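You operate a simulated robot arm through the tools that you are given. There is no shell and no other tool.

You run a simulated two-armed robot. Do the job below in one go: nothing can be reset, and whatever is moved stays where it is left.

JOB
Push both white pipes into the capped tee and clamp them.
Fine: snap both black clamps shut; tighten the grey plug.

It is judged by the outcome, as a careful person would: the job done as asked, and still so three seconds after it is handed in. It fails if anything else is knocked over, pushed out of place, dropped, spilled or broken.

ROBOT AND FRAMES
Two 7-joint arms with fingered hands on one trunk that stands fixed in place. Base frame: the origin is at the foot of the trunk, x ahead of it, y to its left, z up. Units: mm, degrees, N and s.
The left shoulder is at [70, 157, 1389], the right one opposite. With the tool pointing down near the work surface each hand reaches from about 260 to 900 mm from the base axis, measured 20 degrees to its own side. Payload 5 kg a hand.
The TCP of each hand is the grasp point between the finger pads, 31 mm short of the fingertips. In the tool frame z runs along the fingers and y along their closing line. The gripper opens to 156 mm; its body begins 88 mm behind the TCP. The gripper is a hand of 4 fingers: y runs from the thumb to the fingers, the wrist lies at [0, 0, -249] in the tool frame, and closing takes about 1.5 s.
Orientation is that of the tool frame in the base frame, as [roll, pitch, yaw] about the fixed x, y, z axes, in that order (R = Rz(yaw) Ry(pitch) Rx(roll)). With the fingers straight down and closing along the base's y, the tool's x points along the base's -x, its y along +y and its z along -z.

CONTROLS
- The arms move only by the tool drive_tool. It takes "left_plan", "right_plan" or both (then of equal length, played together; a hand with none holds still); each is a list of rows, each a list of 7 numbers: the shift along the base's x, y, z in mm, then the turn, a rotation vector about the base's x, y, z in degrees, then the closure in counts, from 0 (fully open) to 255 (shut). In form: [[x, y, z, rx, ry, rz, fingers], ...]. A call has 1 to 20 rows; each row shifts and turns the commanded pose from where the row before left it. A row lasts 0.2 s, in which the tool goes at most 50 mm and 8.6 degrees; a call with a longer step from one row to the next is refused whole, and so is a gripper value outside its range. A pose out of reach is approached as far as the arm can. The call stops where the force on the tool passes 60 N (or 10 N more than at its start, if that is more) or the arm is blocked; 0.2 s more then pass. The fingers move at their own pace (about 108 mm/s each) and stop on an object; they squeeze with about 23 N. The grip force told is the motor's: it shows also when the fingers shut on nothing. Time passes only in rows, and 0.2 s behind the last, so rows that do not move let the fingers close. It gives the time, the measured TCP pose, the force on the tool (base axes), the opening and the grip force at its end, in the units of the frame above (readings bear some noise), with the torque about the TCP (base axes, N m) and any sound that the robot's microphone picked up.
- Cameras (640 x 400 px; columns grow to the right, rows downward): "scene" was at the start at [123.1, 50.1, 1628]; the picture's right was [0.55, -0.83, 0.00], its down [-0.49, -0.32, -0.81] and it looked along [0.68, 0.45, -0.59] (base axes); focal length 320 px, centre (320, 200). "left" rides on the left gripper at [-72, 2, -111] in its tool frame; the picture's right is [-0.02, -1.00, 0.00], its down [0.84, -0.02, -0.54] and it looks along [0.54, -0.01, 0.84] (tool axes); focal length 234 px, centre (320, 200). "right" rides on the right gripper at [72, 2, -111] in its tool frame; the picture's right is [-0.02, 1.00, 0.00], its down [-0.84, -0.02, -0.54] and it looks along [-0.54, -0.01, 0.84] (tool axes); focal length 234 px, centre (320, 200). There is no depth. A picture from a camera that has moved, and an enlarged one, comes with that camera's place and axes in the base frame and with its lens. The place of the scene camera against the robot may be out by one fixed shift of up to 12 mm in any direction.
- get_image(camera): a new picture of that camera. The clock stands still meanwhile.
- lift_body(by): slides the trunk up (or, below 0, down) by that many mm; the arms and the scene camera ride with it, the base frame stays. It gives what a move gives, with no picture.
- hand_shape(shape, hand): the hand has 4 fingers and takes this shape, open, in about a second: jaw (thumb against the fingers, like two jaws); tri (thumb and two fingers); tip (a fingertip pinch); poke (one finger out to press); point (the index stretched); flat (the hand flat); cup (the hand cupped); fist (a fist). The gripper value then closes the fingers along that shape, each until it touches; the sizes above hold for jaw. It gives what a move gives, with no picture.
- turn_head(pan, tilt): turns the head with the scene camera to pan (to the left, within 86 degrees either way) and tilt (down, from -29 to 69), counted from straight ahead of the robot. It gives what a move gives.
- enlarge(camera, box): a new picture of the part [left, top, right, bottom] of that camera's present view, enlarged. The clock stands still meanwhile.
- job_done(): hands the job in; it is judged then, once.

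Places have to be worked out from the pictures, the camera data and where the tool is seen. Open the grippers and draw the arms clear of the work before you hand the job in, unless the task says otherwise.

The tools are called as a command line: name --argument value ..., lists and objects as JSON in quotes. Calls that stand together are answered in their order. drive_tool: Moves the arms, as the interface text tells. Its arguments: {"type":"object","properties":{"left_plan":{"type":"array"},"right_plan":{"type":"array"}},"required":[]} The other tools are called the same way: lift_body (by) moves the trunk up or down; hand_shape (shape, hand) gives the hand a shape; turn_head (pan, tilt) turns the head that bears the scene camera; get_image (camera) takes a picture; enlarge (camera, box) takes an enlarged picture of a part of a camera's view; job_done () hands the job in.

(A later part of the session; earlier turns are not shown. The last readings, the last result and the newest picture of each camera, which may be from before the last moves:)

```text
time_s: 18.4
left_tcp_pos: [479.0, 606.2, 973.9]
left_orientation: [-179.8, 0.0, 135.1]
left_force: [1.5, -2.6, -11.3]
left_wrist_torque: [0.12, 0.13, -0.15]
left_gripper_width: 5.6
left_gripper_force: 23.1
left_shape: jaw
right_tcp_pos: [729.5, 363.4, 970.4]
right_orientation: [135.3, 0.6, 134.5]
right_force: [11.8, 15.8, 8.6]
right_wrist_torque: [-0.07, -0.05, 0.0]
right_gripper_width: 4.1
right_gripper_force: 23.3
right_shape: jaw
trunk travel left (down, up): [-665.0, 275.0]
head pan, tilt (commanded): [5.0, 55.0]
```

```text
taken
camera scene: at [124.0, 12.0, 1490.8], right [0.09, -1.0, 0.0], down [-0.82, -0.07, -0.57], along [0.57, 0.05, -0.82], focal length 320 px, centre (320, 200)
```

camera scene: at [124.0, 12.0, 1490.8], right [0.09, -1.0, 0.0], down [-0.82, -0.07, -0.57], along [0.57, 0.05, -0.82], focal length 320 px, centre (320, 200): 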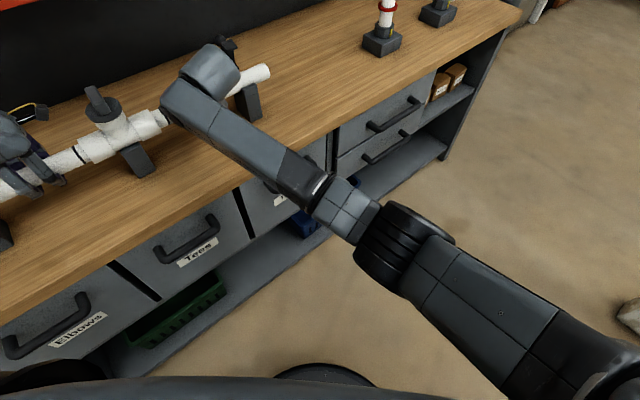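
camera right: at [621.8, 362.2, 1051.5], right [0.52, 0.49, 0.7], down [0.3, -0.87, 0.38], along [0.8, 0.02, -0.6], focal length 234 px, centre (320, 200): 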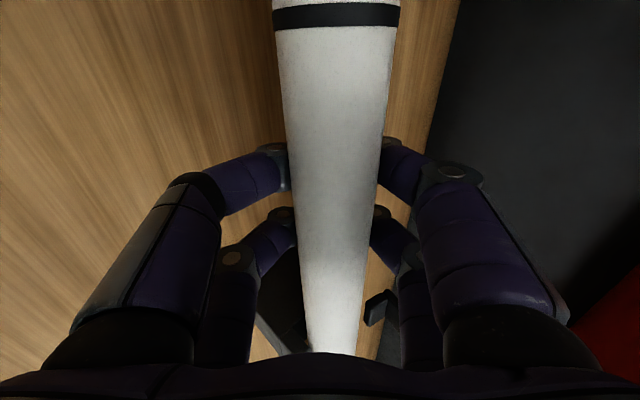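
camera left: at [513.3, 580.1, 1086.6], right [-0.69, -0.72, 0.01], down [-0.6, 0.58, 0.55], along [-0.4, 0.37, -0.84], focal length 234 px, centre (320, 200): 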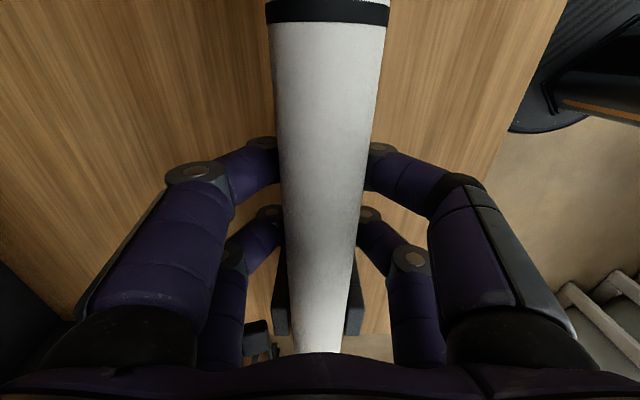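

Nothing touches the forearm. I push only the right pipe 6 mm further and watch the response.

turn_head --pan 33.5 --tilt 35.8

drive_tool --left_plan '[[0, 0, 0, 0, 0, 0, 255], [0, 0, 0, 0, 0, 0, 255], [0, 0, 0, 0, 0, 0, 255], [0, 0, 0, 0, 0, 0, 255]]' --right_plan '[[-1.41, 1.41, 0, 0, 0, 0, 255], [-1.41, 1.41, 0, 0, 0, 0, 255], [-1.41, 1.41, 0, 0, 0, 0, 255], [0, 0, 0, 0, 0, 0, 255]]'

enlarge --camera "scene" --box '[210, 170, 350, 270]'

```text
time_s: 19.3
left_tcp_pos: [479.1, 605.3, 973.4]
left_orientation: [-179.9, 0.1, 135.0]
left_force: [-0.5, -1.0, -12.5]
left_wrist_torque: [0.09, 0.14, -0.17]
left_gripper_width: 5.6
left_gripper_force: 23.1
left_shape: jaw
right_tcp_pos: [729.1, 363.5, 970.5]
right_orientation: [135.3, 0.6, 134.4]
right_force: [12.9, 14.2, 7.8]
right_wrist_torque: [-0.03, 0.02, -0.04]
right_gripper_width: 3.6
right_gripper_force: 22.9
right_shape: jaw
trunk travel left (down, up): [-665.0, 275.0]
head pan, tilt (commanded): [33.5, 35.8]
```

```text
time_s: 20.3
left_tcp_pos: [478.5, 606.0, 973.0]
left_orientation: [-179.8, 0.1, 135.0]
left_force: [-3.3, -2.2, -10.3]
left_wrist_torque: [0.04, 0.11, -0.17]
left_gripper_width: 6.1
left_gripper_force: 23.0
left_shape: jaw
right_tcp_pos: [737.7, 353.4, 969.0]
right_orientation: [135.4, 1.5, 133.5]
right_force: [17.8, 23.4, 12.1]
right_wrist_torque: [-0.06, 0.16, 0.05]
right_gripper_width: 3.8
right_gripper_force: 22.8
right_shape: jaw
trunk travel left (down, up): [-665.0, 275.0]
head pan, tilt (commanded): [33.5, 35.8]
```

```text
4.00 times, centred on (280, 220) of scene
camera zoom: at [125.1, 55.1, 1517.6], right [0.55, -0.83, 0.0], down [-0.49, -0.33, -0.81], along [0.68, 0.45, -0.59], focal length 1279 px, centre (480, 120)
```

zoom: 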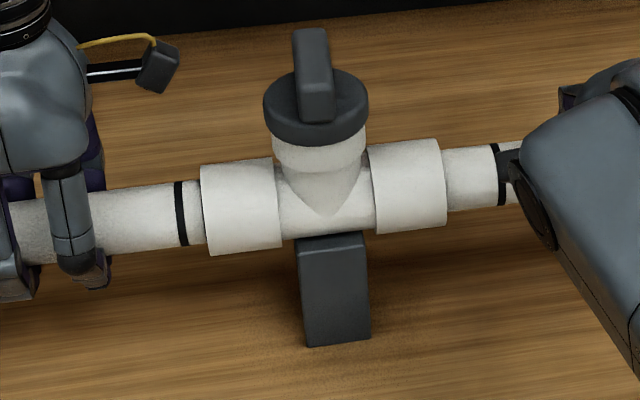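

The right arm has run into a joint limit there (it slid back ~13 mm, pulling its pipe out to ~30 mm from the mark); the tee stayed put, so it is firmly held. I back the right command off to a comfortable pose, then release it; the left hand can push both pipes in turn.

drive_tool --left_plan '[[0, 0, 0, 0, 0, 0, 255], [0, 0, 0, 0, 0, 0, 255], [0, 0, 0, 0, 0, 0, 255], [0, 0, 0, 0, 0, 0, 255], [0, 0, 0, 0, 0, 0, 255], [0, 0, 0, 0, 0, 0, 255]]' --right_plan '[[3, -3, 0, 0, 0, 0, 255], [3, -3, 0, 0, 0, 0, 255], [3, -3, 0, 0, 0, 0, 255], [3, -3, 0, 0, 0, 0, 255], [3, -3, 0, 0, 0, 0, 255], [0, 0, 0, 0, 0, 0, 255]]'

enlarge --camera "scene" --box '[210, 170, 350, 270]'

```text
time_s: 21.7
left_tcp_pos: [475.8, 608.1, 972.9]
left_orientation: [-179.7, 0.2, 135.0]
left_force: [-9.3, -4.8, -6.2]
left_wrist_torque: [0.04, 0.1, -0.25]
left_gripper_width: 5.8
left_gripper_force: 22.9
left_shape: jaw
right_tcp_pos: [749.2, 340.2, 967.0]
right_orientation: [135.7, 1.4, 133.6]
right_force: [4.8, 33.7, -1.6]
right_wrist_torque: [-0.73, 0.19, 0.16]
right_gripper_width: 4.1
right_gripper_force: 22.1
right_shape: jaw
trunk travel left (down, up): [-665.0, 275.0]
head pan, tilt (commanded): [33.5, 35.8]
```

```text
4.00 times, centred on (280, 220) of scene
camera zoom: at [123.4, 69.4, 1517.9], right [0.55, -0.83, 0.01], down [-0.49, -0.33, -0.81], along [0.68, 0.44, -0.59], focal length 1279 px, centre (480, 120)
```

zoom: 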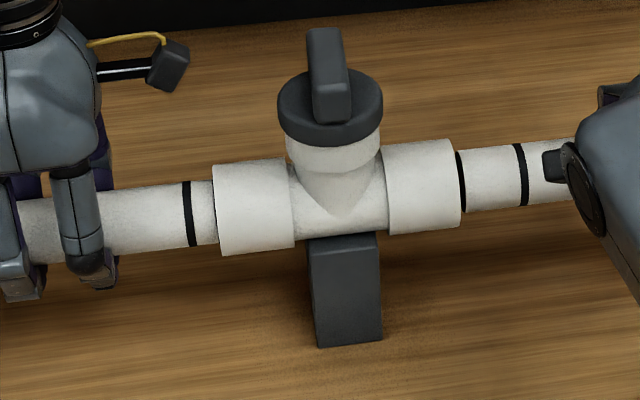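

The right pipe has been drawn back out of its socket while the right arm strains oddly. I open the right hand now so the arm can relax.

drive_tool --right_plan '[[0, 0, 0, 0, 0, 0, 0], [0, 0, 0, 0, 0, 0, 0], [0, 0, 0, 0, 0, 0, 0], [0, 0, 0, 0, 0, 0, 0], [0, 0, 0, 0, 0, 0, 0], [0, 0, 0, 0, 0, 0, 0]]' --left_plan '[[0, 0, 0, 0, 0, 0, 255], [0, 0, 0, 0, 0, 0, 255], [0, 0, 0, 0, 0, 0, 255], [0, 0, 0, 0, 0, 0, 255], [0, 0, 0, 0, 0, 0, 255], [0, 0, 0, 0, 0, 0, 255]]'

get_image --camera "scene"

get_image --camera "right"

```text
time_s: 23.3
left_tcp_pos: [475.7, 604.7, 973.4]
left_orientation: [-179.8, -0.4, 135.1]
left_force: [2.9, 7.9, -11.1]
left_wrist_torque: [0.06, 0.1, -0.06]
left_gripper_width: 4.6
left_gripper_force: 22.4
left_shape: jaw
right_tcp_pos: [757.8, 322.2, 963.7]
right_orientation: [135.5, 2.0, 132.8]
right_force: [-3.5, 3.3, 12.3]
right_wrist_torque: [-0.07, 0.72, -0.17]
right_gripper_width: 154.9
right_gripper_force: 0.1
right_shape: jaw
trunk travel left (down, up): [-665.0, 275.0]
head pan, tilt (commanded): [33.5, 35.8]
stopped in row 6 (right hand): the arm was blocked; the commanded pose is now the measured one
```

```text
taken
camera scene: at [123.4, 52.6, 1517.9], right [0.55, -0.83, 0.0], down [-0.49, -0.32, -0.81], along [0.68, 0.45, -0.59], focal length 320 px, centre (320, 200)
```

scene: 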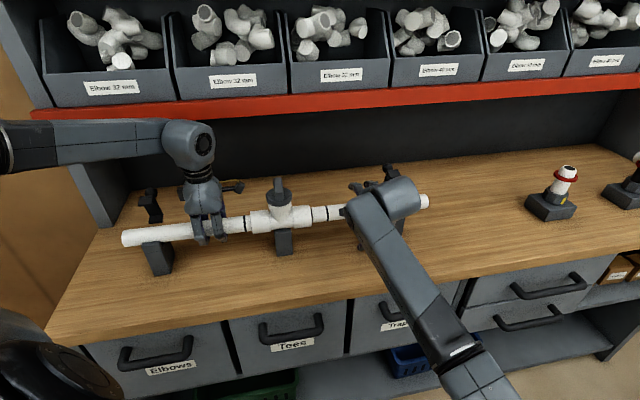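

```text
taken
camera right: at [651.6, 324.5, 1043.8], right [0.52, 0.49, 0.7], down [0.27, -0.87, 0.4], along [0.81, -0.02, -0.59], focal length 234 px, centre (320, 200)
```

right: 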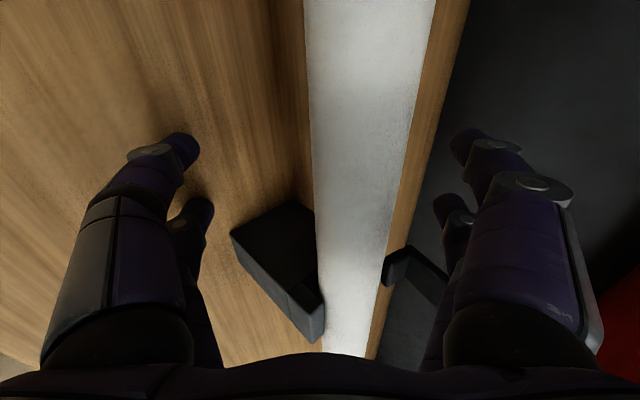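

The right hand is open but drifted to (758,322,964), with its lower finger close to the bench. I withdraw it back along its fingers, up and toward the robot.

drive_tool --right_plan '[[-8, -8, 12, 0, 0, 0, 0], [-10, -10, 15, 0, 0, 0, 0], [-10, -10, 15, 0, 0, 0, 0], [-10, -10, 15, 0, 0, 0, 0], [-10, -10, 15, 0, 0, 0, 0], [-10, -10, 15, 0, 0, 0, 0], [-10, -10, 15, 0, 0, 0, 0]]'

get_image --camera "scene"

get_image --camera "right"

```text
time_s: 24.9
left_tcp_pos: [478.2, 604.1, 973.3]
left_orientation: [-179.8, -0.1, 135.0]
left_force: [-1.0, 4.5, -12.8]
left_wrist_torque: [0.08, 0.19, -0.01]
left_gripper_width: 4.2
left_gripper_force: 22.4
left_shape: jaw
right_tcp_pos: [687.6, 256.7, 1065.2]
right_orientation: [136.0, 1.8, 132.9]
right_force: [-0.8, 0.3, -0.1]
right_wrist_torque: [0.02, 0.01, 0.03]
right_gripper_width: 156.2
right_gripper_force: 0.3
right_shape: jaw
trunk travel left (down, up): [-665.0, 275.0]
head pan, tilt (commanded): [33.5, 35.8]
```

```text
taken
camera scene: at [124.3, 53.6, 1517.7], right [0.55, -0.83, 0.0], down [-0.49, -0.32, -0.81], along [0.68, 0.45, -0.59], focal length 320 px, centre (320, 200)
```

scene: 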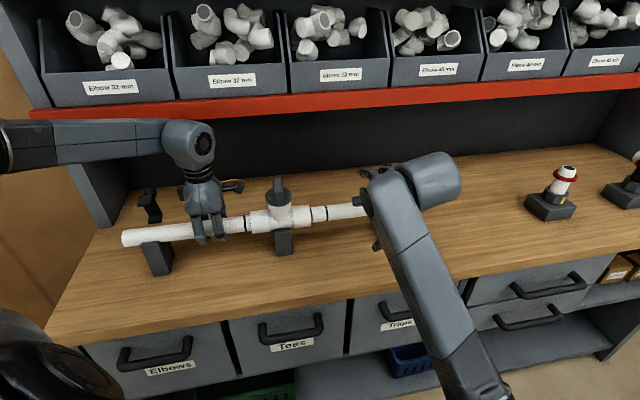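

```text
taken
camera right: at [582.6, 258.7, 1143.0], right [0.53, 0.49, 0.69], down [0.27, -0.87, 0.4], along [0.8, -0.02, -0.59], focal length 234 px, centre (320, 200)
```

right: 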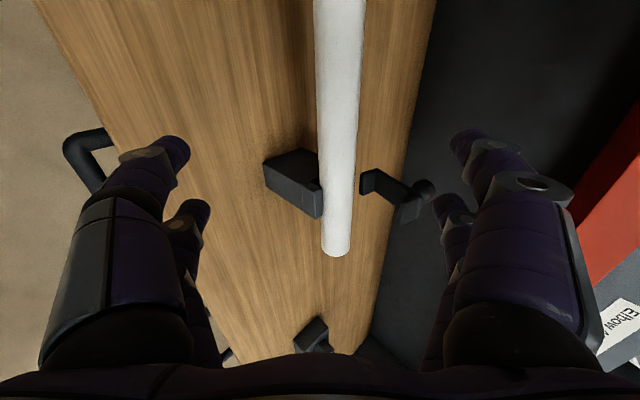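

Right hand is clear. I retire it toward home while the left hand pushes its pipe the remaining ~10 mm.

drive_tool --left_plan '[[0.8, -0.8, 0, 0, 0, 0, 255], [0.8, -0.8, 0, 0, 0, 0, 255], [0.8, -0.8, 0, 0, 0, 0, 255], [0.8, -0.8, 0, 0, 0, 0, 255], [0.8, -0.8, 0, 0, 0, 0, 255], [0.8, -0.8, 0, 0, 0, 0, 255], [0.8, -0.8, 0, 0, 0, 0, 255], [0.8, -0.8, 0, 0, 0, 0, 255], [0, 0, 0, 0, 0, 0, 255], [0, 0, 0, 0, 0, 0, 255]]' --right_plan '[[-26, -26, 13.5, -3.2, 3.2, 0, 0], [-26, -26, 13.5, -3.2, 3.2, 0, 0], [-26, -26, 13.5, -3.2, 3.2, 0, 0], [-26, -26, 13.5, -3.2, 3.2, 0, 0], [-26, -26, 13.5, -3.2, 3.2, 0, 0], [-26, -26, 13.5, -3.2, 3.2, 0, 0], [-26, -26, 13.5, -3.2, 3.2, 0, 0], [-26, -26, 13.5, -3.2, 3.2, 0, 0], [-26, -26, 13.5, -3.2, 3.2, 0, 0], [-26, -26, 13.5, -3.2, 3.2, 0, 0]]'

enlarge --camera "scene" --box '[210, 170, 350, 270]'

get_image --camera "scene"

```text
time_s: 27.1
left_tcp_pos: [481.9, 599.3, 972.9]
left_orientation: [-179.9, -0.1, 135.0]
left_force: [-10.8, 14.7, -15.7]
left_wrist_torque: [0.1, 0.2, 0.05]
left_gripper_width: 4.8
left_gripper_force: 22.7
left_shape: jaw
right_tcp_pos: [425.1, -2.5, 1199.6]
right_orientation: [-178.7, 2.8, 134.8]
right_force: [0.2, -0.3, 0.8]
right_wrist_torque: [-0.05, -0.03, -0.02]
right_gripper_width: 155.8
right_gripper_force: 0.0
right_shape: jaw
trunk travel left (down, up): [-665.0, 275.0]
head pan, tilt (commanded): [33.5, 35.8]
```

```text
4.00 times, centred on (280, 220) of scene
camera zoom: at [122.2, 54.9, 1517.7], right [0.55, -0.83, 0.0], down [-0.49, -0.33, -0.81], along [0.68, 0.45, -0.59], focal length 1279 px, centre (480, 120)
```

zoom: 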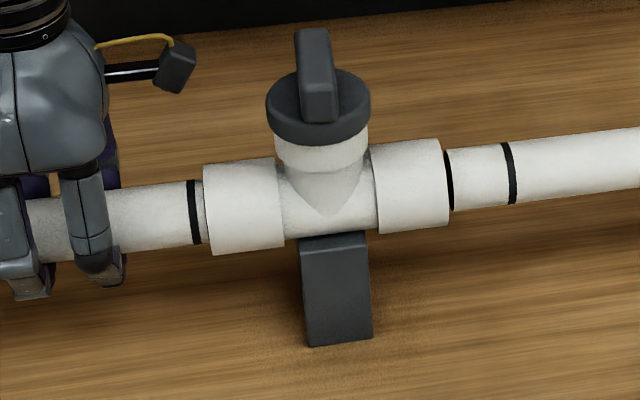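

```text
taken
camera scene: at [122.2, 54.9, 1517.7], right [0.55, -0.83, 0.0], down [-0.49, -0.33, -0.81], along [0.68, 0.45, -0.59], focal length 320 px, centre (320, 200)
```

scene: 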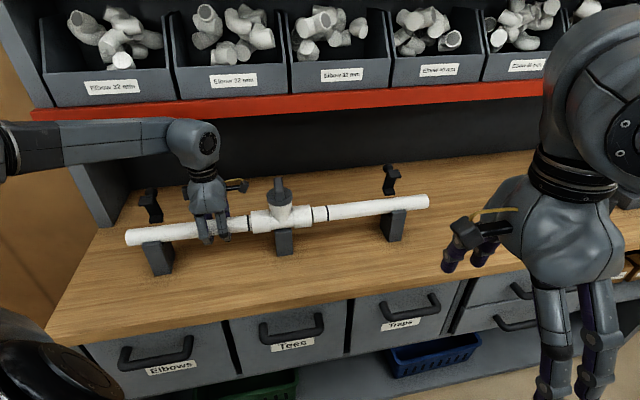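

Left mark is ~5 mm from the socket with ~18 N axial resistance. I push on a bit further.

drive_tool --left_plan '[[1.0, -1.0, 0, 0, 0, 0, 255], [1.0, -1.0, 0, 0, 0, 0, 255], [1.0, -1.0, 0, 0, 0, 0, 255], [1.0, -1.0, 0, 0, 0, 0, 255], [1.0, -1.0, 0, 0, 0, 0, 255], [0, 0, 0, 0, 0, 0, 255], [0, 0, 0, 0, 0, 0, 255]]'

enlarge --camera "scene" --box '[230, 180, 310, 250]'

```text
time_s: 28.7
left_tcp_pos: [487.8, 593.4, 972.3]
left_orientation: [-179.8, -0.1, 135.0]
left_force: [-11.7, 12.3, -16.0]
left_wrist_torque: [0.15, 0.28, 0.06]
left_gripper_width: 4.6
left_gripper_force: 23.4
left_shape: jaw
right_tcp_pos: [427.3, -2.8, 1200.5]
right_orientation: [-178.7, 2.8, 134.8]
right_force: [0.7, -0.2, -0.2]
right_wrist_torque: [0.05, 0.01, 0.0]
right_gripper_width: 156.1
right_gripper_force: 0.0
right_shape: jaw
trunk travel left (down, up): [-665.0, 275.0]
head pan, tilt (commanded): [33.5, 35.8]
```

```text
5.71 times, centred on (270, 215) of scene
camera zoom: at [122.6, 55.2, 1517.8], right [0.55, -0.83, 0.0], down [-0.49, -0.33, -0.81], along [0.68, 0.45, -0.59], focal length 1828 px, centre (606, 114)
```

zoom: 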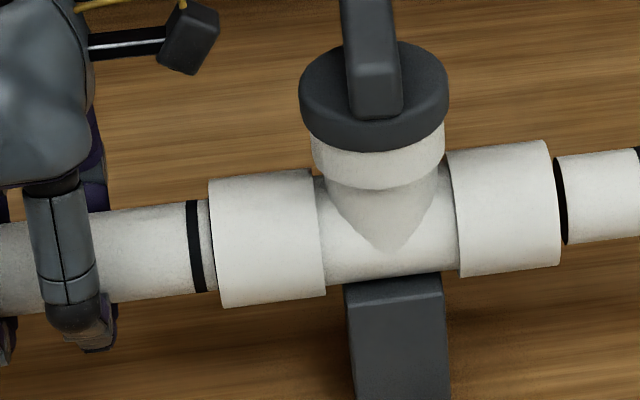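

The hand slid ~8 mm on the pipe while the mark stayed ~4 mm short; it was also lifting the pipe with 16 N, which adds friction. I open, move back 30 mm along the pipe, go 6 mm lower and regrip for a cleaner push.

drive_tool --left_plan '[[0, 0, 0, 0, 0, 0, 0], [0, 0, 0, 0, 0, 0, 0], [0, 0, 0, 0, 0, 0, 0], [0, 0, 0, 0, 0, 0, 0], [0, 0, 0, 0, 0, 0, 0], [-7, 7, -2, 0, 0, 0, 0], [-7, 7, -2, 0, 0, 0, 0], [-7, 7, -2, 0, 0, 0, 0], [0, 0, 0, 0, 0, 0, 0]]'

enlarge --camera "scene" --box '[90, 150, 330, 290]'

get_image --camera "left"

```text
time_s: 30.7
left_tcp_pos: [468.9, 611.5, 968.5]
left_orientation: [-179.9, 0.0, 135.1]
left_force: [0.0, 0.2, 0.9]
left_wrist_torque: [0.02, 0.02, -0.04]
left_gripper_width: 155.7
left_gripper_force: 0.0
left_shape: jaw
right_tcp_pos: [428.1, -4.6, 1200.3]
right_orientation: [-178.8, 2.6, 134.8]
right_force: [-1.0, -0.4, -0.5]
right_wrist_torque: [-0.02, 0.03, 0.01]
right_gripper_width: 156.0
right_gripper_force: 0.1
right_shape: jaw
trunk travel left (down, up): [-665.0, 275.0]
head pan, tilt (commanded): [33.5, 35.8]
```

```text
2.67 times, centred on (210, 220) of scene
camera zoom: at [123.3, 51.0, 1517.9], right [0.55, -0.83, 0.0], down [-0.49, -0.32, -0.81], along [0.68, 0.45, -0.59], focal length 853 px, centre (613, 147)
```

zoom: 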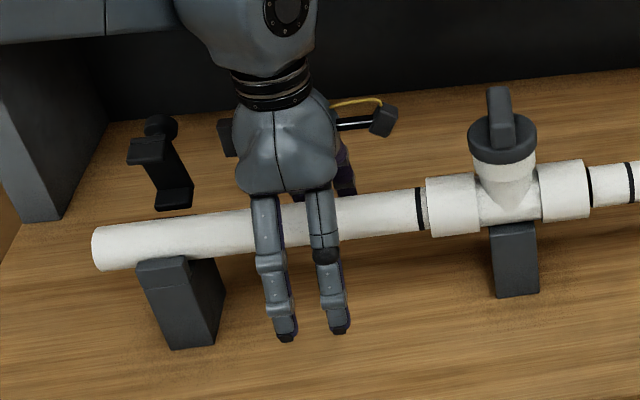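

```text
taken
camera left: at [519.5, 562.1, 1080.0], right [-0.69, -0.72, 0.0], down [-0.61, 0.58, 0.55], along [-0.4, 0.38, -0.84], focal length 234 px, centre (320, 200)
```

left: 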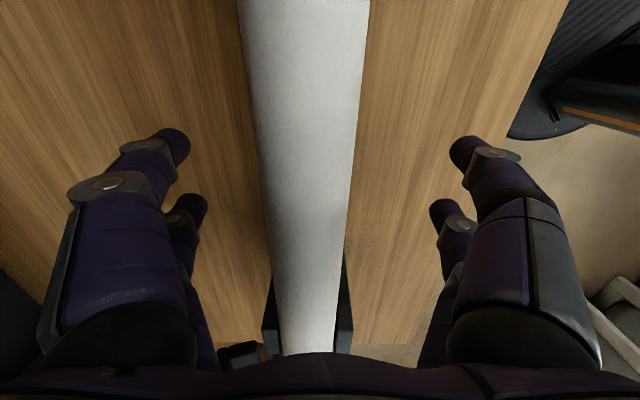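

The pipe sits ~4 mm to the +n side of the hand. I shift +n 4 mm, lower another 5 mm, and close again.

drive_tool --left_plan '[[3, 3, -5, 0, 0, 0, 0], [0, 0, 0, 0, 0, 0, 120], [0, 0, 0, 0, 0, 0, 180], [0, 0, 0, 0, 0, 0, 255], [0, 0, 0, 0, 0, 0, 255], [0, 0, 0, 0, 0, 0, 255], [0, 0, 0, 0, 0, 0, 255], [0, 0, 0, 0, 0, 0, 255], [0, 0, 0, 0, 0, 0, 255]]'

get_image --camera "left"

```text
time_s: 32.7
left_tcp_pos: [470.4, 614.1, 963.3]
left_orientation: [-179.9, -0.1, 135.0]
left_force: [-1.1, -2.0, -1.5]
left_wrist_torque: [0.04, -0.01, -0.01]
left_gripper_width: 0.0
left_gripper_force: 23.1
left_shape: jaw
right_tcp_pos: [426.3, -5.9, 1201.2]
right_orientation: [-178.8, 2.7, 134.9]
right_force: [0.0, -0.1, -0.6]
right_wrist_torque: [0.02, 0.02, 0.02]
right_gripper_width: 156.0
right_gripper_force: 0.0
right_shape: jaw
trunk travel left (down, up): [-665.0, 275.0]
head pan, tilt (commanded): [33.5, 35.8]
```

```text
taken
camera left: at [522.5, 565.0, 1075.2], right [-0.69, -0.72, 0.0], down [-0.61, 0.58, 0.55], along [-0.4, 0.38, -0.84], focal length 234 px, centre (320, 200)
```

left: 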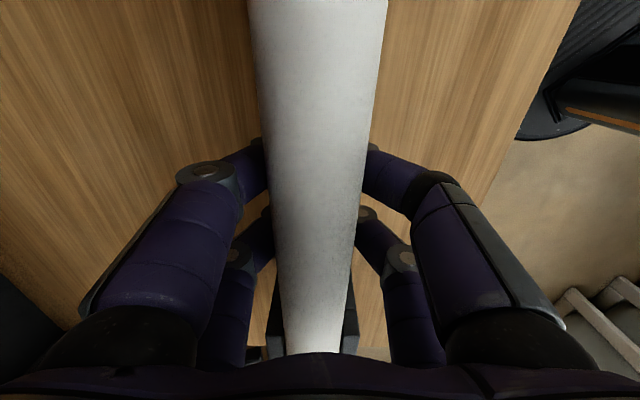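

Width 0: the fingertips meet under the pipe and don't squeeze it. I reopen, raise to z≈996 so the tips pinch nearer the pipe's equator, and close again.

drive_tool --left_plan '[[0, 0, 0, 0, 0, 0, 0], [0, 0, 0, 0, 0, 0, 0], [0, 0, 0, 0, 0, 0, 0], [0, 0, 0, 0, 0, 0, 0], [0, 0, 0, 0, 0, 0, 0], [-1, -1, 16, 0, 0, 0, 0], [0, 0, 16, 0, 0, 0, 0], [0, 0, 0, 0, 0, 0, 120], [0, 0, 0, 0, 0, 0, 180], [0, 0, 0, 0, 0, 0, 255], [0, 0, 0, 0, 0, 0, 255], [0, 0, 0, 0, 0, 0, 255], [0, 0, 0, 0, 0, 0, 255], [0, 0, 0, 0, 0, 0, 255], [0, 0, 0, 0, 0, 0, 255]]'

get_image --camera "left"

```text
time_s: 35.9
left_tcp_pos: [469.5, 614.6, 995.0]
left_orientation: [-179.7, -0.2, 134.9]
left_force: [-1.0, -1.8, -8.7]
left_wrist_torque: [-0.09, 0.03, -0.04]
left_gripper_width: 28.3
left_gripper_force: 23.0
left_shape: jaw
right_tcp_pos: [427.8, -4.8, 1200.5]
right_orientation: [-178.8, 2.7, 134.9]
right_force: [0.4, 0.0, -0.6]
right_wrist_torque: [-0.03, 0.0, 0.01]
right_gripper_width: 155.6
right_gripper_force: 0.0
right_shape: jaw
trunk travel left (down, up): [-665.0, 275.0]
head pan, tilt (commanded): [33.5, 35.8]
```

```text
taken
camera left: at [521.8, 564.0, 1106.2], right [-0.69, -0.72, 0.0], down [-0.6, 0.58, 0.55], along [-0.4, 0.38, -0.84], focal length 234 px, centre (320, 200)
```

left: 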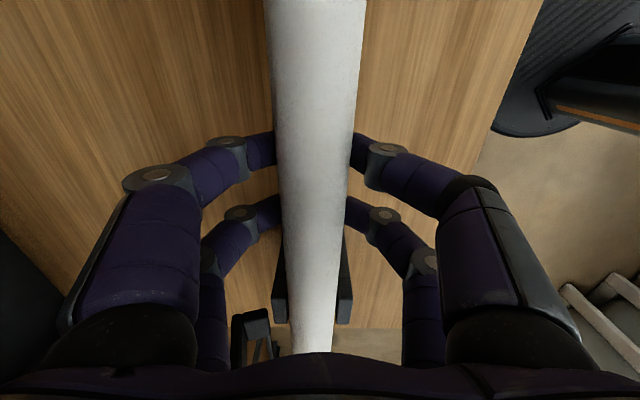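

Now the width is 28 mm with a real pinch and little side load. I push 8 mm inward.

drive_tool --left_plan '[[1.1, -1.1, 0, 0, 0, 0, 255], [1.1, -1.1, 0, 0, 0, 0, 255], [1.1, -1.1, 0, 0, 0, 0, 255], [1.1, -1.1, 0, 0, 0, 0, 255], [1.1, -1.1, 0, 0, 0, 0, 255], [0, 0, 0, 0, 0, 0, 255], [0, 0, 0, 0, 0, 0, 255]]'

enlarge --camera "scene" --box '[230, 180, 310, 250]'

```text
time_s: 37.5
left_tcp_pos: [470.0, 613.9, 994.6]
left_orientation: [-180.0, -0.2, 135.0]
left_force: [-28.7, 23.8, -3.2]
left_wrist_torque: [0.39, 0.5, 0.23]
left_gripper_width: 27.8
left_gripper_force: 23.1
left_shape: jaw
right_tcp_pos: [424.5, -2.0, 1202.1]
right_orientation: [-178.9, 3.0, 134.8]
right_force: [-0.2, 0.6, -0.2]
right_wrist_torque: [0.03, -0.02, 0.02]
right_gripper_width: 156.0
right_gripper_force: 0.1
right_shape: jaw
trunk travel left (down, up): [-665.0, 275.0]
head pan, tilt (commanded): [33.5, 35.8]
```

```text
5.71 times, centred on (270, 215) of scene
camera zoom: at [117.8, 55.9, 1518.2], right [0.55, -0.83, 0.0], down [-0.48, -0.33, -0.81], along [0.68, 0.45, -0.58], focal length 1828 px, centre (606, 114)
```

zoom: 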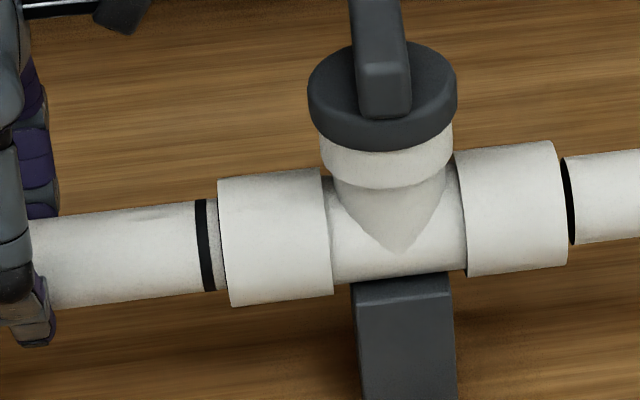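

Axial force rose to ~37 N with no slip and no movement; the mark is still ~4 mm out. I increase the push a little more.

drive_tool --left_plan '[[1.1, -1.1, 0, 0, 0, 0, 255], [1.1, -1.1, 0, 0, 0, 0, 255], [1.1, -1.1, 0, 0, 0, 0, 255], [1.1, -1.1, 0, 0, 0, 0, 255], [1.1, -1.1, 0, 0, 0, 0, 255], [0, 0, 0, 0, 0, 0, 255], [0, 0, 0, 0, 0, 0, 255]]'

enlarge --camera "scene" --box '[230, 180, 310, 250]'

```text
time_s: 39.1
left_tcp_pos: [475.1, 608.7, 990.4]
left_orientation: [-179.6, -0.4, 134.9]
left_force: [-31.4, 26.3, -17.6]
left_wrist_torque: [0.32, 0.56, 0.16]
left_gripper_width: 25.6
left_gripper_force: 23.1
left_shape: jaw
right_tcp_pos: [424.1, -0.4, 1202.8]
right_orientation: [-178.8, 3.0, 134.8]
right_force: [-0.1, -0.7, 0.0]
right_wrist_torque: [-0.01, -0.01, 0.01]
right_gripper_width: 155.9
right_gripper_force: 0.0
right_shape: jaw
trunk travel left (down, up): [-665.0, 275.0]
head pan, tilt (commanded): [33.5, 35.8]
```

```text
5.71 times, centred on (270, 215) of scene
camera zoom: at [118.4, 58.6, 1518.0], right [0.55, -0.83, 0.01], down [-0.48, -0.33, -0.81], along [0.68, 0.45, -0.59], focal length 1828 px, centre (606, 114)
```

zoom: 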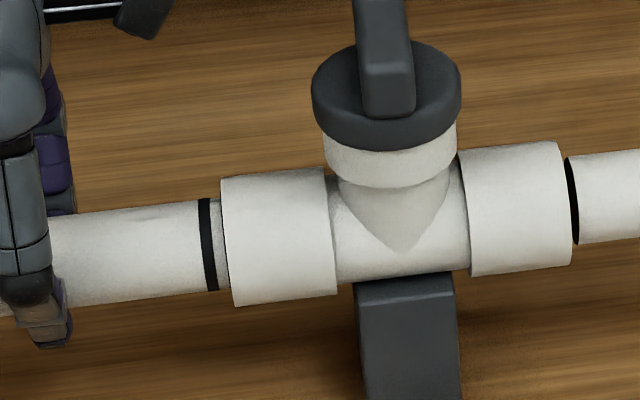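

The hand slipped again at ~41 N with the mark still ~4 mm out, so I'll push the pipe's outer end instead, which cannot slip. I open, lift the left hand clear and form a fist to see its shape.

drive_tool --left_plan '[[-1.5, 1.5, 0, 0, 0, 0, 0], [0, 0, 0, 0, 0, 0, 0], [0, 0, 0, 0, 0, 0, 0], [0, 0, 0, 0, 0, 0, 0], [0, 0, 0, 0, 0, 0, 0], [0, 0, 30, 0, 0, 0, 0], [0, 0, 40, 0, 0, 0, 0], [0, 0, 40, 0, 0, 0, 0], [0, 0, 40, 0, 0, 0, 0], [-35, 35, 0, 0, 0, 0, 0], [-35, 35, 0, 0, 0, 0, 0], [-35, 35, 0, 0, 0, 0, 0], [-35, 35, 0, 0, 0, 0, 0], [-35, 35, 0, 0, 0, 0, 0]]'

hand_shape --shape "fist" --hand "left"

get_image --camera "left"

get_image --camera "scene"

```text
time_s: 42.1
left_tcp_pos: [304.2, 782.0, 1144.3]
left_orientation: [-179.9, -0.1, 135.0]
left_force: [-1.1, 1.2, 0.8]
left_wrist_torque: [-0.09, -0.1, 0.0]
left_gripper_width: 155.7
left_gripper_force: 0.0
left_shape: jaw
right_tcp_pos: [426.9, -3.4, 1201.0]
right_orientation: [-178.8, 2.9, 134.9]
right_force: [0.2, 0.2, -0.7]
right_wrist_torque: [-0.05, 0.0, 0.0]
right_gripper_width: 156.0
right_gripper_force: 0.2
right_shape: jaw
trunk travel left (down, up): [-665.0, 275.0]
head pan, tilt (commanded): [33.5, 35.8]
```

```text
time_s: 43.0
left_tcp_pos: [303.8, 777.8, 1146.1]
left_orientation: [-179.8, -0.4, 134.9]
left_force: [-0.7, -0.9, -0.8]
left_wrist_torque: [0.02, -0.06, 0.0]
left_gripper_width: 0.0
left_gripper_force: 0.1
left_shape: fist
right_tcp_pos: [428.6, -6.7, 1200.3]
right_orientation: [-178.9, 2.7, 134.8]
right_force: [0.0, -0.6, 0.5]
right_wrist_torque: [0.0, -0.02, 0.01]
right_gripper_width: 155.7
right_gripper_force: 0.1
right_shape: jaw
trunk travel left (down, up): [-665.0, 275.0]
head pan, tilt (commanded): [33.5, 35.8]
```

```text
taken
camera left: at [357.2, 727.9, 1256.1], right [-0.69, -0.72, 0.0], down [-0.6, 0.58, 0.55], along [-0.4, 0.38, -0.84], focal length 234 px, centre (320, 200)
```

left: 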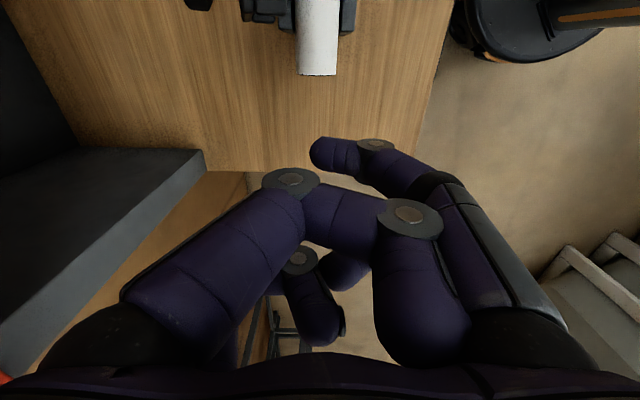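

```text
taken
camera scene: at [123.2, 50.5, 1518.0], right [0.55, -0.83, 0.0], down [-0.49, -0.32, -0.81], along [0.68, 0.45, -0.58], focal length 320 px, centre (320, 200)
```

scene: 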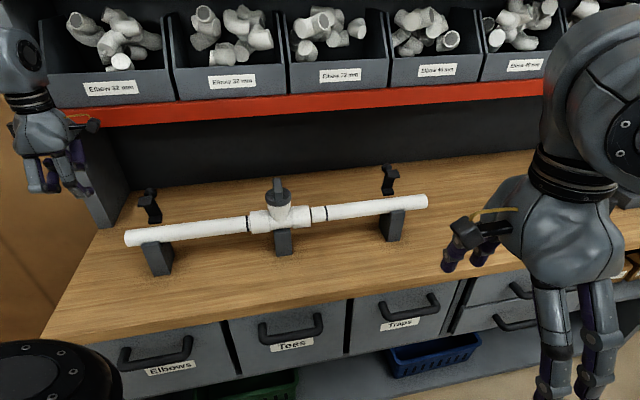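

Pipe end now reads L≈281 (from 322), i.e. ~41 mm of travel. With the view clear I zoom in on both socket mouths to judge the mark precisely.

enlarge --camera "scene" --box '[235, 195, 285, 245]'

enlarge --camera "scene" --box '[230, 170, 340, 260]'

```text
8.00 times, centred on (260, 220) of scene
camera zoom: at [123.2, 50.5, 1518.0], right [0.55, -0.83, 0.0], down [-0.49, -0.32, -0.81], along [0.68, 0.45, -0.58], focal length 2559 px, centre (800, 40)
```

zoom: 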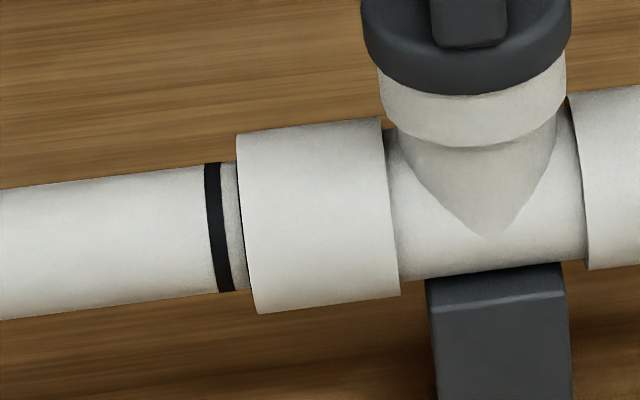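

```text
4.44 times, centred on (285, 215) of scene
camera zoom: at [123.2, 50.5, 1518.0], right [0.55, -0.83, 0.0], down [-0.49, -0.32, -0.81], along [0.68, 0.45, -0.58], focal length 1422 px, centre (476, 133)
```

zoom: 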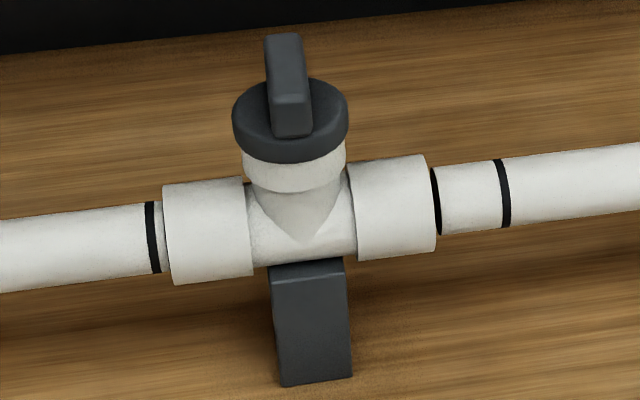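

The left mark's inner edge is still ~5 mm outside the socket, so more force is needed. I'll lay the left hand nearly horizontal (pointing along the bench normal, thumb side toward the pipe end) so that its rigid palm housing can push on the pipe end; first I rotate it there at a safe height.

drive_tool --left_plan '[[-1.5, 1.5, 0, 0, 0, 8.2, 0], [-1.5, 1.5, 0, 0, 0, 8.2, 0], [-1.5, 1.5, 0, 0, 0, 8.2, 0], [-1.5, 1.5, 0, 0, 0, 8.2, 0], [-1.5, 1.5, 0, 0, 0, 8.2, 0], [-1.5, 1.5, 0, 0, 0, 8.2, 0], [-1.5, 1.5, 0, 0, 0, 8.2, 0], [-1.5, 1.5, 0, 0, 0, 8.2, 0], [-1.5, 1.5, 0, 0, 0, 8.2, 0], [-1.5, 1.5, 0, 0, 0, 8.2, 0], [-1.5, 1.5, 0, 0, 0, 8.2, 0], [-1.5, 1.5, 0, 5.89, -5.89, 0, 0], [-1.5, 1.5, 0, 5.89, -5.89, 0, 0], [-1.5, 1.5, 0, 5.89, -5.89, 0, 0], [-1.5, 1.5, 0, 5.89, -5.89, 0, 0], [-1.5, 1.5, 0, 5.89, -5.89, 0, 0], [-1.5, 1.5, 0, 5.89, -5.89, 0, 0], [-1.5, 1.5, 0, 5.89, -5.89, 0, 0], [-1.5, 1.5, 0, 5.89, -5.89, 0, 0], [-1.5, 1.5, 0, 5.89, -5.89, 0, 0]]'

get_image --camera "scene"

get_image --camera "left"

```text
time_s: 47.2
left_tcp_pos: [355.3, 779.0, 1156.7]
left_orientation: [-179.7, 71.5, -134.2]
left_force: [0.0, 0.5, 1.1]
left_wrist_torque: [0.01, 0.03, 0.0]
left_gripper_width: 0.0
left_gripper_force: 0.1
left_shape: fist
left hand out of reach, approached as far as the arm can: row 17, 18, 19, 20
right_tcp_pos: [428.3, -4.4, 1200.1]
right_orientation: [-178.8, 2.7, 134.8]
right_force: [0.3, 0.0, 0.7]
right_wrist_torque: [-0.05, -0.02, 0.0]
right_gripper_width: 156.1
right_gripper_force: 0.0
right_shape: jaw
trunk travel left (down, up): [-665.0, 275.0]
head pan, tilt (commanded): [33.5, 35.8]
```

```text
taken
camera scene: at [123.4, 52.4, 1517.9], right [0.55, -0.83, 0.0], down [-0.49, -0.32, -0.81], along [0.68, 0.45, -0.59], focal length 320 px, centre (320, 200)
```

scene: 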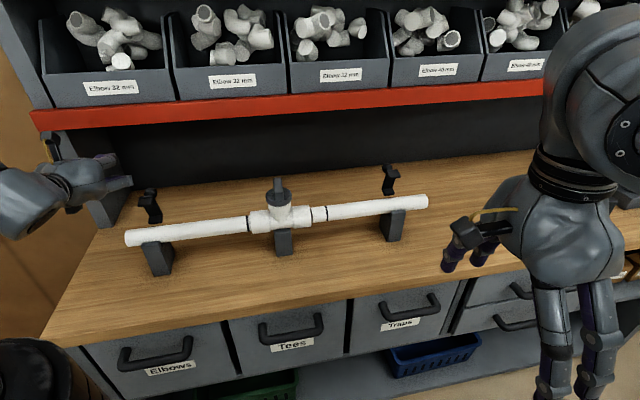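

```text
taken
camera left: at [296.6, 720.3, 1260.6], right [0.72, -0.7, 0.02], down [-0.53, -0.57, -0.62], along [0.45, 0.43, -0.78], focal length 234 px, centre (320, 200)
```

left: 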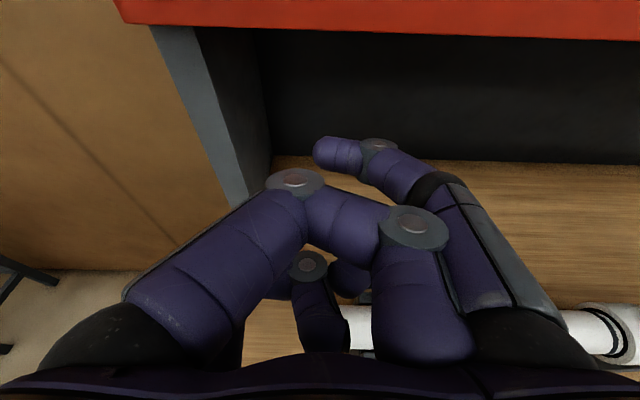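

The hand now points along the normal, 18° below level (TCP N≈802, L≈300, z≈1157). I move it out past the pipe end, forward, and partly down.

drive_tool --left_plan '[[-20, 20, 0, 0, 0, 0, 0], [-20, 20, 0, 0, 0, 0, 0], [20, 20, 0, 0, 0, 0, 0], [20, 20, 0, 0, 0, 0, 0], [20, 20, -10, 0, 0, 0, 0], [0, 0, -35, 0, 0, 0, 0], [0, 0, -35, 0, 0, 0, 0], [0, 0, -35, 0, 0, 0, 0]]'

get_image --camera "scene"

get_image --camera "left"

```text
time_s: 49.0
left_tcp_pos: [399.2, 869.2, 1041.8]
left_orientation: [-179.5, 71.6, -134.0]
left_force: [-0.1, 0.1, -0.9]
left_wrist_torque: [-0.03, 0.01, -0.05]
left_gripper_width: 0.0
left_gripper_force: 0.1
left_shape: fist
left hand out of reach, approached as far as the arm can: row 1, 2
right_tcp_pos: [427.4, -4.0, 1200.9]
right_orientation: [-178.8, 2.8, 134.8]
right_force: [-0.1, 0.1, 0.3]
right_wrist_torque: [-0.05, 0.02, 0.04]
right_gripper_width: 156.1
right_gripper_force: 0.0
right_shape: jaw
trunk travel left (down, up): [-665.0, 275.0]
head pan, tilt (commanded): [33.5, 35.8]
```

```text
taken
camera scene: at [123.5, 53.0, 1517.9], right [0.55, -0.83, 0.0], down [-0.49, -0.32, -0.81], along [0.68, 0.45, -0.59], focal length 320 px, centre (320, 200)
```

scene: 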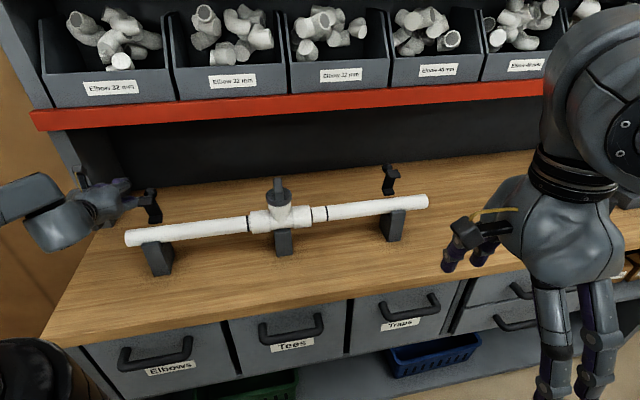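

```text
taken
camera left: at [339.4, 813.0, 1144.7], right [0.72, -0.69, 0.03], down [-0.53, -0.57, -0.62], along [0.45, 0.43, -0.78], focal length 234 px, centre (320, 200)
```

left: 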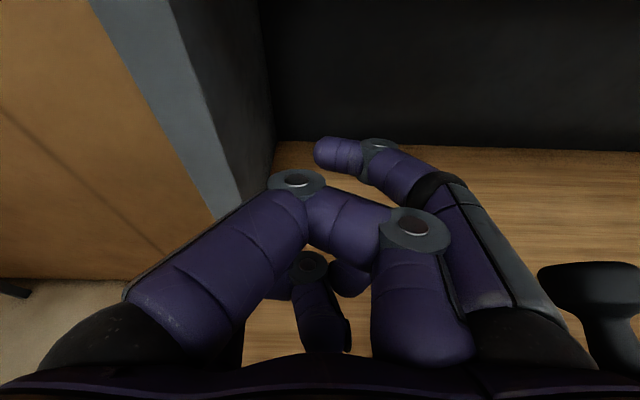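

TCP is at N≈897, L≈332, z≈1042. I zoom in to check clearances to the clamp and pipe end before lowering.

enlarge --camera "scene" --box '[10, 130, 210, 290]'

```text
2.50 times, centred on (110, 210) of scene
camera zoom: at [123.5, 53.0, 1517.9], right [0.55, -0.83, 0.0], down [-0.49, -0.32, -0.81], along [0.68, 0.45, -0.59], focal length 800 px, centre (845, 175)
```

zoom: 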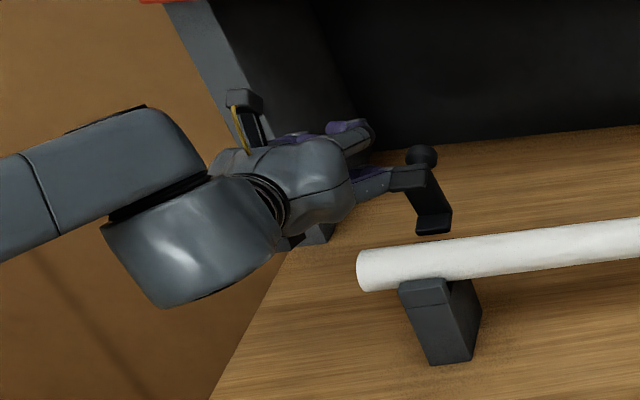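

The palm needs more clearance to the left of the pipe end before lowering. I try shifting 25 mm further along +l, then down in steps.

drive_tool --left_plan '[[-9, 9, 0, 0, 0, 0, 0], [-9, 9, 0, 0, 0, 0, 0], [0, 0, -20, 0, 0, 0, 0], [0, 0, 0, 0, 0, 0, 0]]'

enlarge --camera "scene" --box '[10, 130, 210, 290]'

```text
time_s: 50.0
left_tcp_pos: [381.2, 887.7, 1022.8]
left_orientation: [-179.6, 71.6, -134.1]
left_force: [-0.6, -1.2, -0.8]
left_wrist_torque: [-0.01, 0.04, 0.0]
left_gripper_width: 0.0
left_gripper_force: 0.1
left_shape: fist
right_tcp_pos: [427.7, -5.6, 1200.8]
right_orientation: [-178.9, 2.7, 134.8]
right_force: [1.1, -0.2, -0.3]
right_wrist_torque: [-0.01, 0.01, 0.02]
right_gripper_width: 155.9
right_gripper_force: 0.0
right_shape: jaw
trunk travel left (down, up): [-665.0, 275.0]
head pan, tilt (commanded): [33.5, 35.8]
```

```text
2.50 times, centred on (110, 210) of scene
camera zoom: at [123.0, 51.3, 1518.0], right [0.55, -0.83, 0.0], down [-0.49, -0.32, -0.81], along [0.68, 0.45, -0.58], focal length 800 px, centre (845, 175)
```

zoom: 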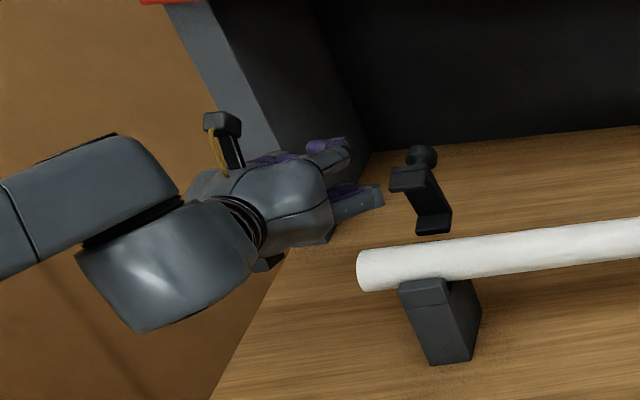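

Reached L≈358. I lower 78 mm so the palm housing is level with the pipe end.

drive_tool --left_plan '[[0, 0, -20, 0, 0, 0, 0], [0, 0, -20, 0, 0, 0, 0], [0, 0, -20, 0, 0, 0, 0], [0, 0, -16, 0, 0, 0, 0], [0, 0, 0, 0, 0, 0, 0]]'

enlarge --camera "scene" --box '[10, 150, 210, 310]'

get_image --camera "left"

```text
time_s: 51.2
left_tcp_pos: [380.7, 886.9, 945.6]
left_orientation: [-179.5, 71.7, -134.1]
left_force: [-0.8, 0.6, 0.2]
left_wrist_torque: [0.0, 0.01, -0.01]
left_gripper_width: 0.1
left_gripper_force: 0.1
left_shape: fist
right_tcp_pos: [427.1, -5.3, 1200.3]
right_orientation: [-179.0, 2.7, 134.8]
right_force: [0.1, -1.6, 0.0]
right_wrist_torque: [0.0, 0.01, 0.0]
right_gripper_width: 156.1
right_gripper_force: 0.0
right_shape: jaw
trunk travel left (down, up): [-665.0, 275.0]
head pan, tilt (commanded): [33.5, 35.8]
```

```text
2.50 times, centred on (110, 230) of scene
camera zoom: at [123.0, 51.0, 1518.0], right [0.55, -0.83, 0.0], down [-0.49, -0.32, -0.81], along [0.68, 0.45, -0.58], focal length 800 px, centre (845, 125)
```

zoom: 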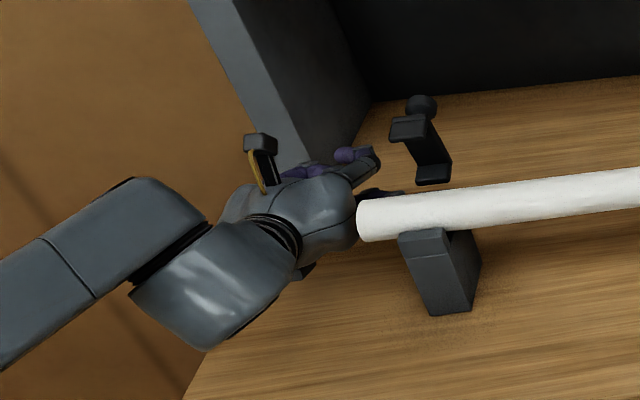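

```text
taken
camera left: at [321.5, 829.7, 1049.7], right [0.72, -0.7, 0.03], down [-0.53, -0.57, -0.62], along [0.45, 0.43, -0.78], focal length 234 px, centre (320, 200)
```

left: 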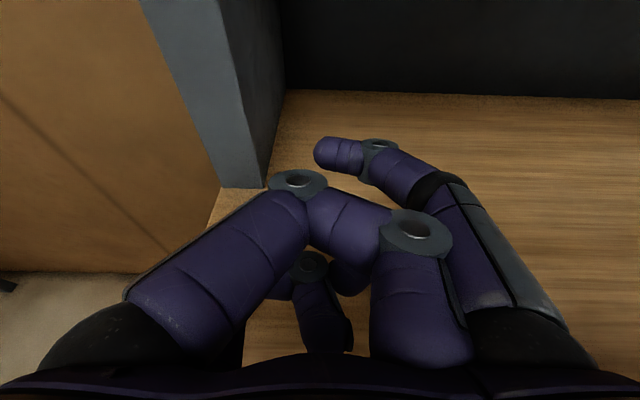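

The palm side is about level with the pipe end. A digit still sticks out toward the saddle, so I close the fist fully before pushing.

drive_tool --left_plan '[[0, 0, 0, 0, 0, 0, 255], [0, 0, 0, 0, 0, 0, 255], [0, 0, 0, 0, 0, 0, 255], [0, 0, 0, 0, 0, 0, 255], [0, 0, 0, 0, 0, 0, 255], [0, 0, 0, 0, 0, 0, 255], [0, 0, 0, 0, 0, 0, 255]]'

enlarge --camera "scene" --box '[60, 160, 180, 260]'

get_image --camera "left"

```text
time_s: 52.8
left_tcp_pos: [380.1, 886.6, 946.1]
left_orientation: [-179.6, 71.5, -134.1]
left_force: [-0.3, -0.2, 0.2]
left_wrist_torque: [0.01, -0.01, 0.01]
left_gripper_width: 0.0
left_gripper_force: 0.1
left_shape: fist
right_tcp_pos: [428.5, -5.1, 1200.9]
right_orientation: [-179.0, 2.7, 134.8]
right_force: [0.6, 0.2, -0.2]
right_wrist_torque: [-0.03, 0.01, 0.02]
right_gripper_width: 156.0
right_gripper_force: 0.0
right_shape: jaw
trunk travel left (down, up): [-665.0, 275.0]
head pan, tilt (commanded): [33.5, 35.8]
```

```text
4.00 times, centred on (120, 210) of scene
camera zoom: at [123.1, 51.4, 1518.0], right [0.55, -0.83, 0.0], down [-0.49, -0.32, -0.81], along [0.68, 0.45, -0.59], focal length 1279 px, centre (1120, 160)
```

zoom: 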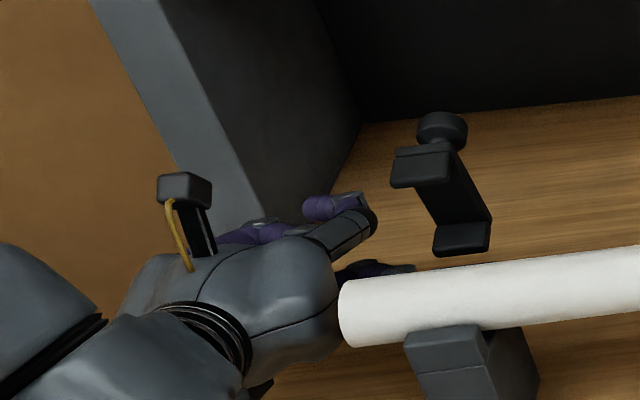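

```text
taken
camera left: at [321.4, 830.1, 1049.7], right [0.72, -0.69, 0.03], down [-0.53, -0.57, -0.62], along [0.45, 0.43, -0.78], focal length 234 px, centre (320, 200)
```

left: 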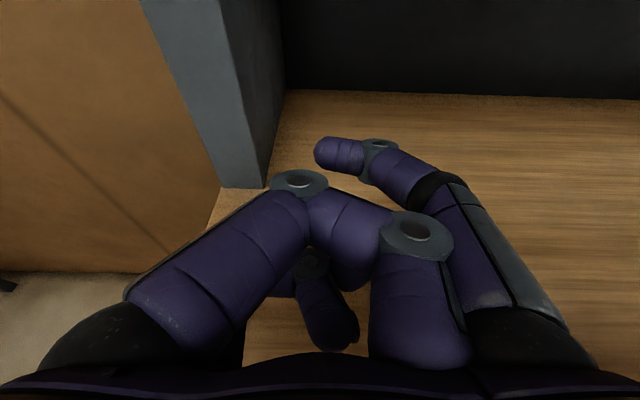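

The digit tip should still clear the saddle by ~15 mm. I move slowly along −l until the palm meets the pipe end.

drive_tool --left_plan '[[1.8, -1.8, 0, 0, 0, 0, 255], [1.8, -1.8, 0, 0, 0, 0, 255], [1.8, -1.8, 0, 0, 0, 0, 255], [1.8, -1.8, 0, 0, 0, 0, 255], [0, 0, 0, 0, 0, 0, 255]]'

enlarge --camera "scene" --box '[60, 160, 180, 260]'

```text
time_s: 54.0
left_tcp_pos: [388.1, 880.8, 946.1]
left_orientation: [-179.6, 71.7, -134.2]
left_force: [0.4, -0.1, 0.0]
left_wrist_torque: [0.01, 0.0, -0.04]
left_gripper_width: 0.1
left_gripper_force: 0.0
left_shape: fist
right_tcp_pos: [427.6, -5.4, 1200.0]
right_orientation: [-178.9, 2.7, 134.8]
right_force: [0.6, 0.6, -0.8]
right_wrist_torque: [0.0, 0.01, -0.03]
right_gripper_width: 156.2
right_gripper_force: 0.1
right_shape: jaw
trunk travel left (down, up): [-665.0, 275.0]
head pan, tilt (commanded): [33.5, 35.8]
```

```text
4.00 times, centred on (120, 210) of scene
camera zoom: at [123.0, 51.5, 1518.0], right [0.55, -0.83, 0.0], down [-0.49, -0.32, -0.81], along [0.68, 0.45, -0.59], focal length 1279 px, centre (1120, 160)
```

zoom: 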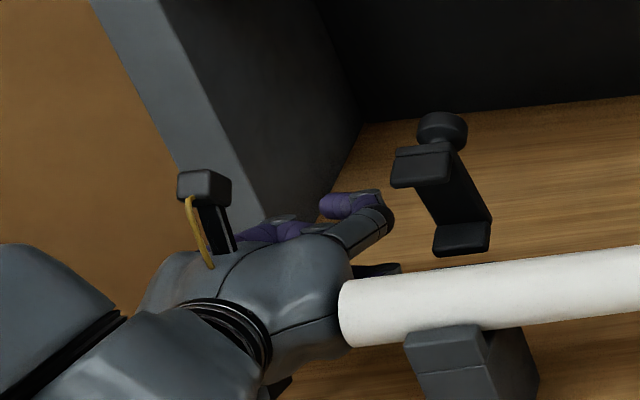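

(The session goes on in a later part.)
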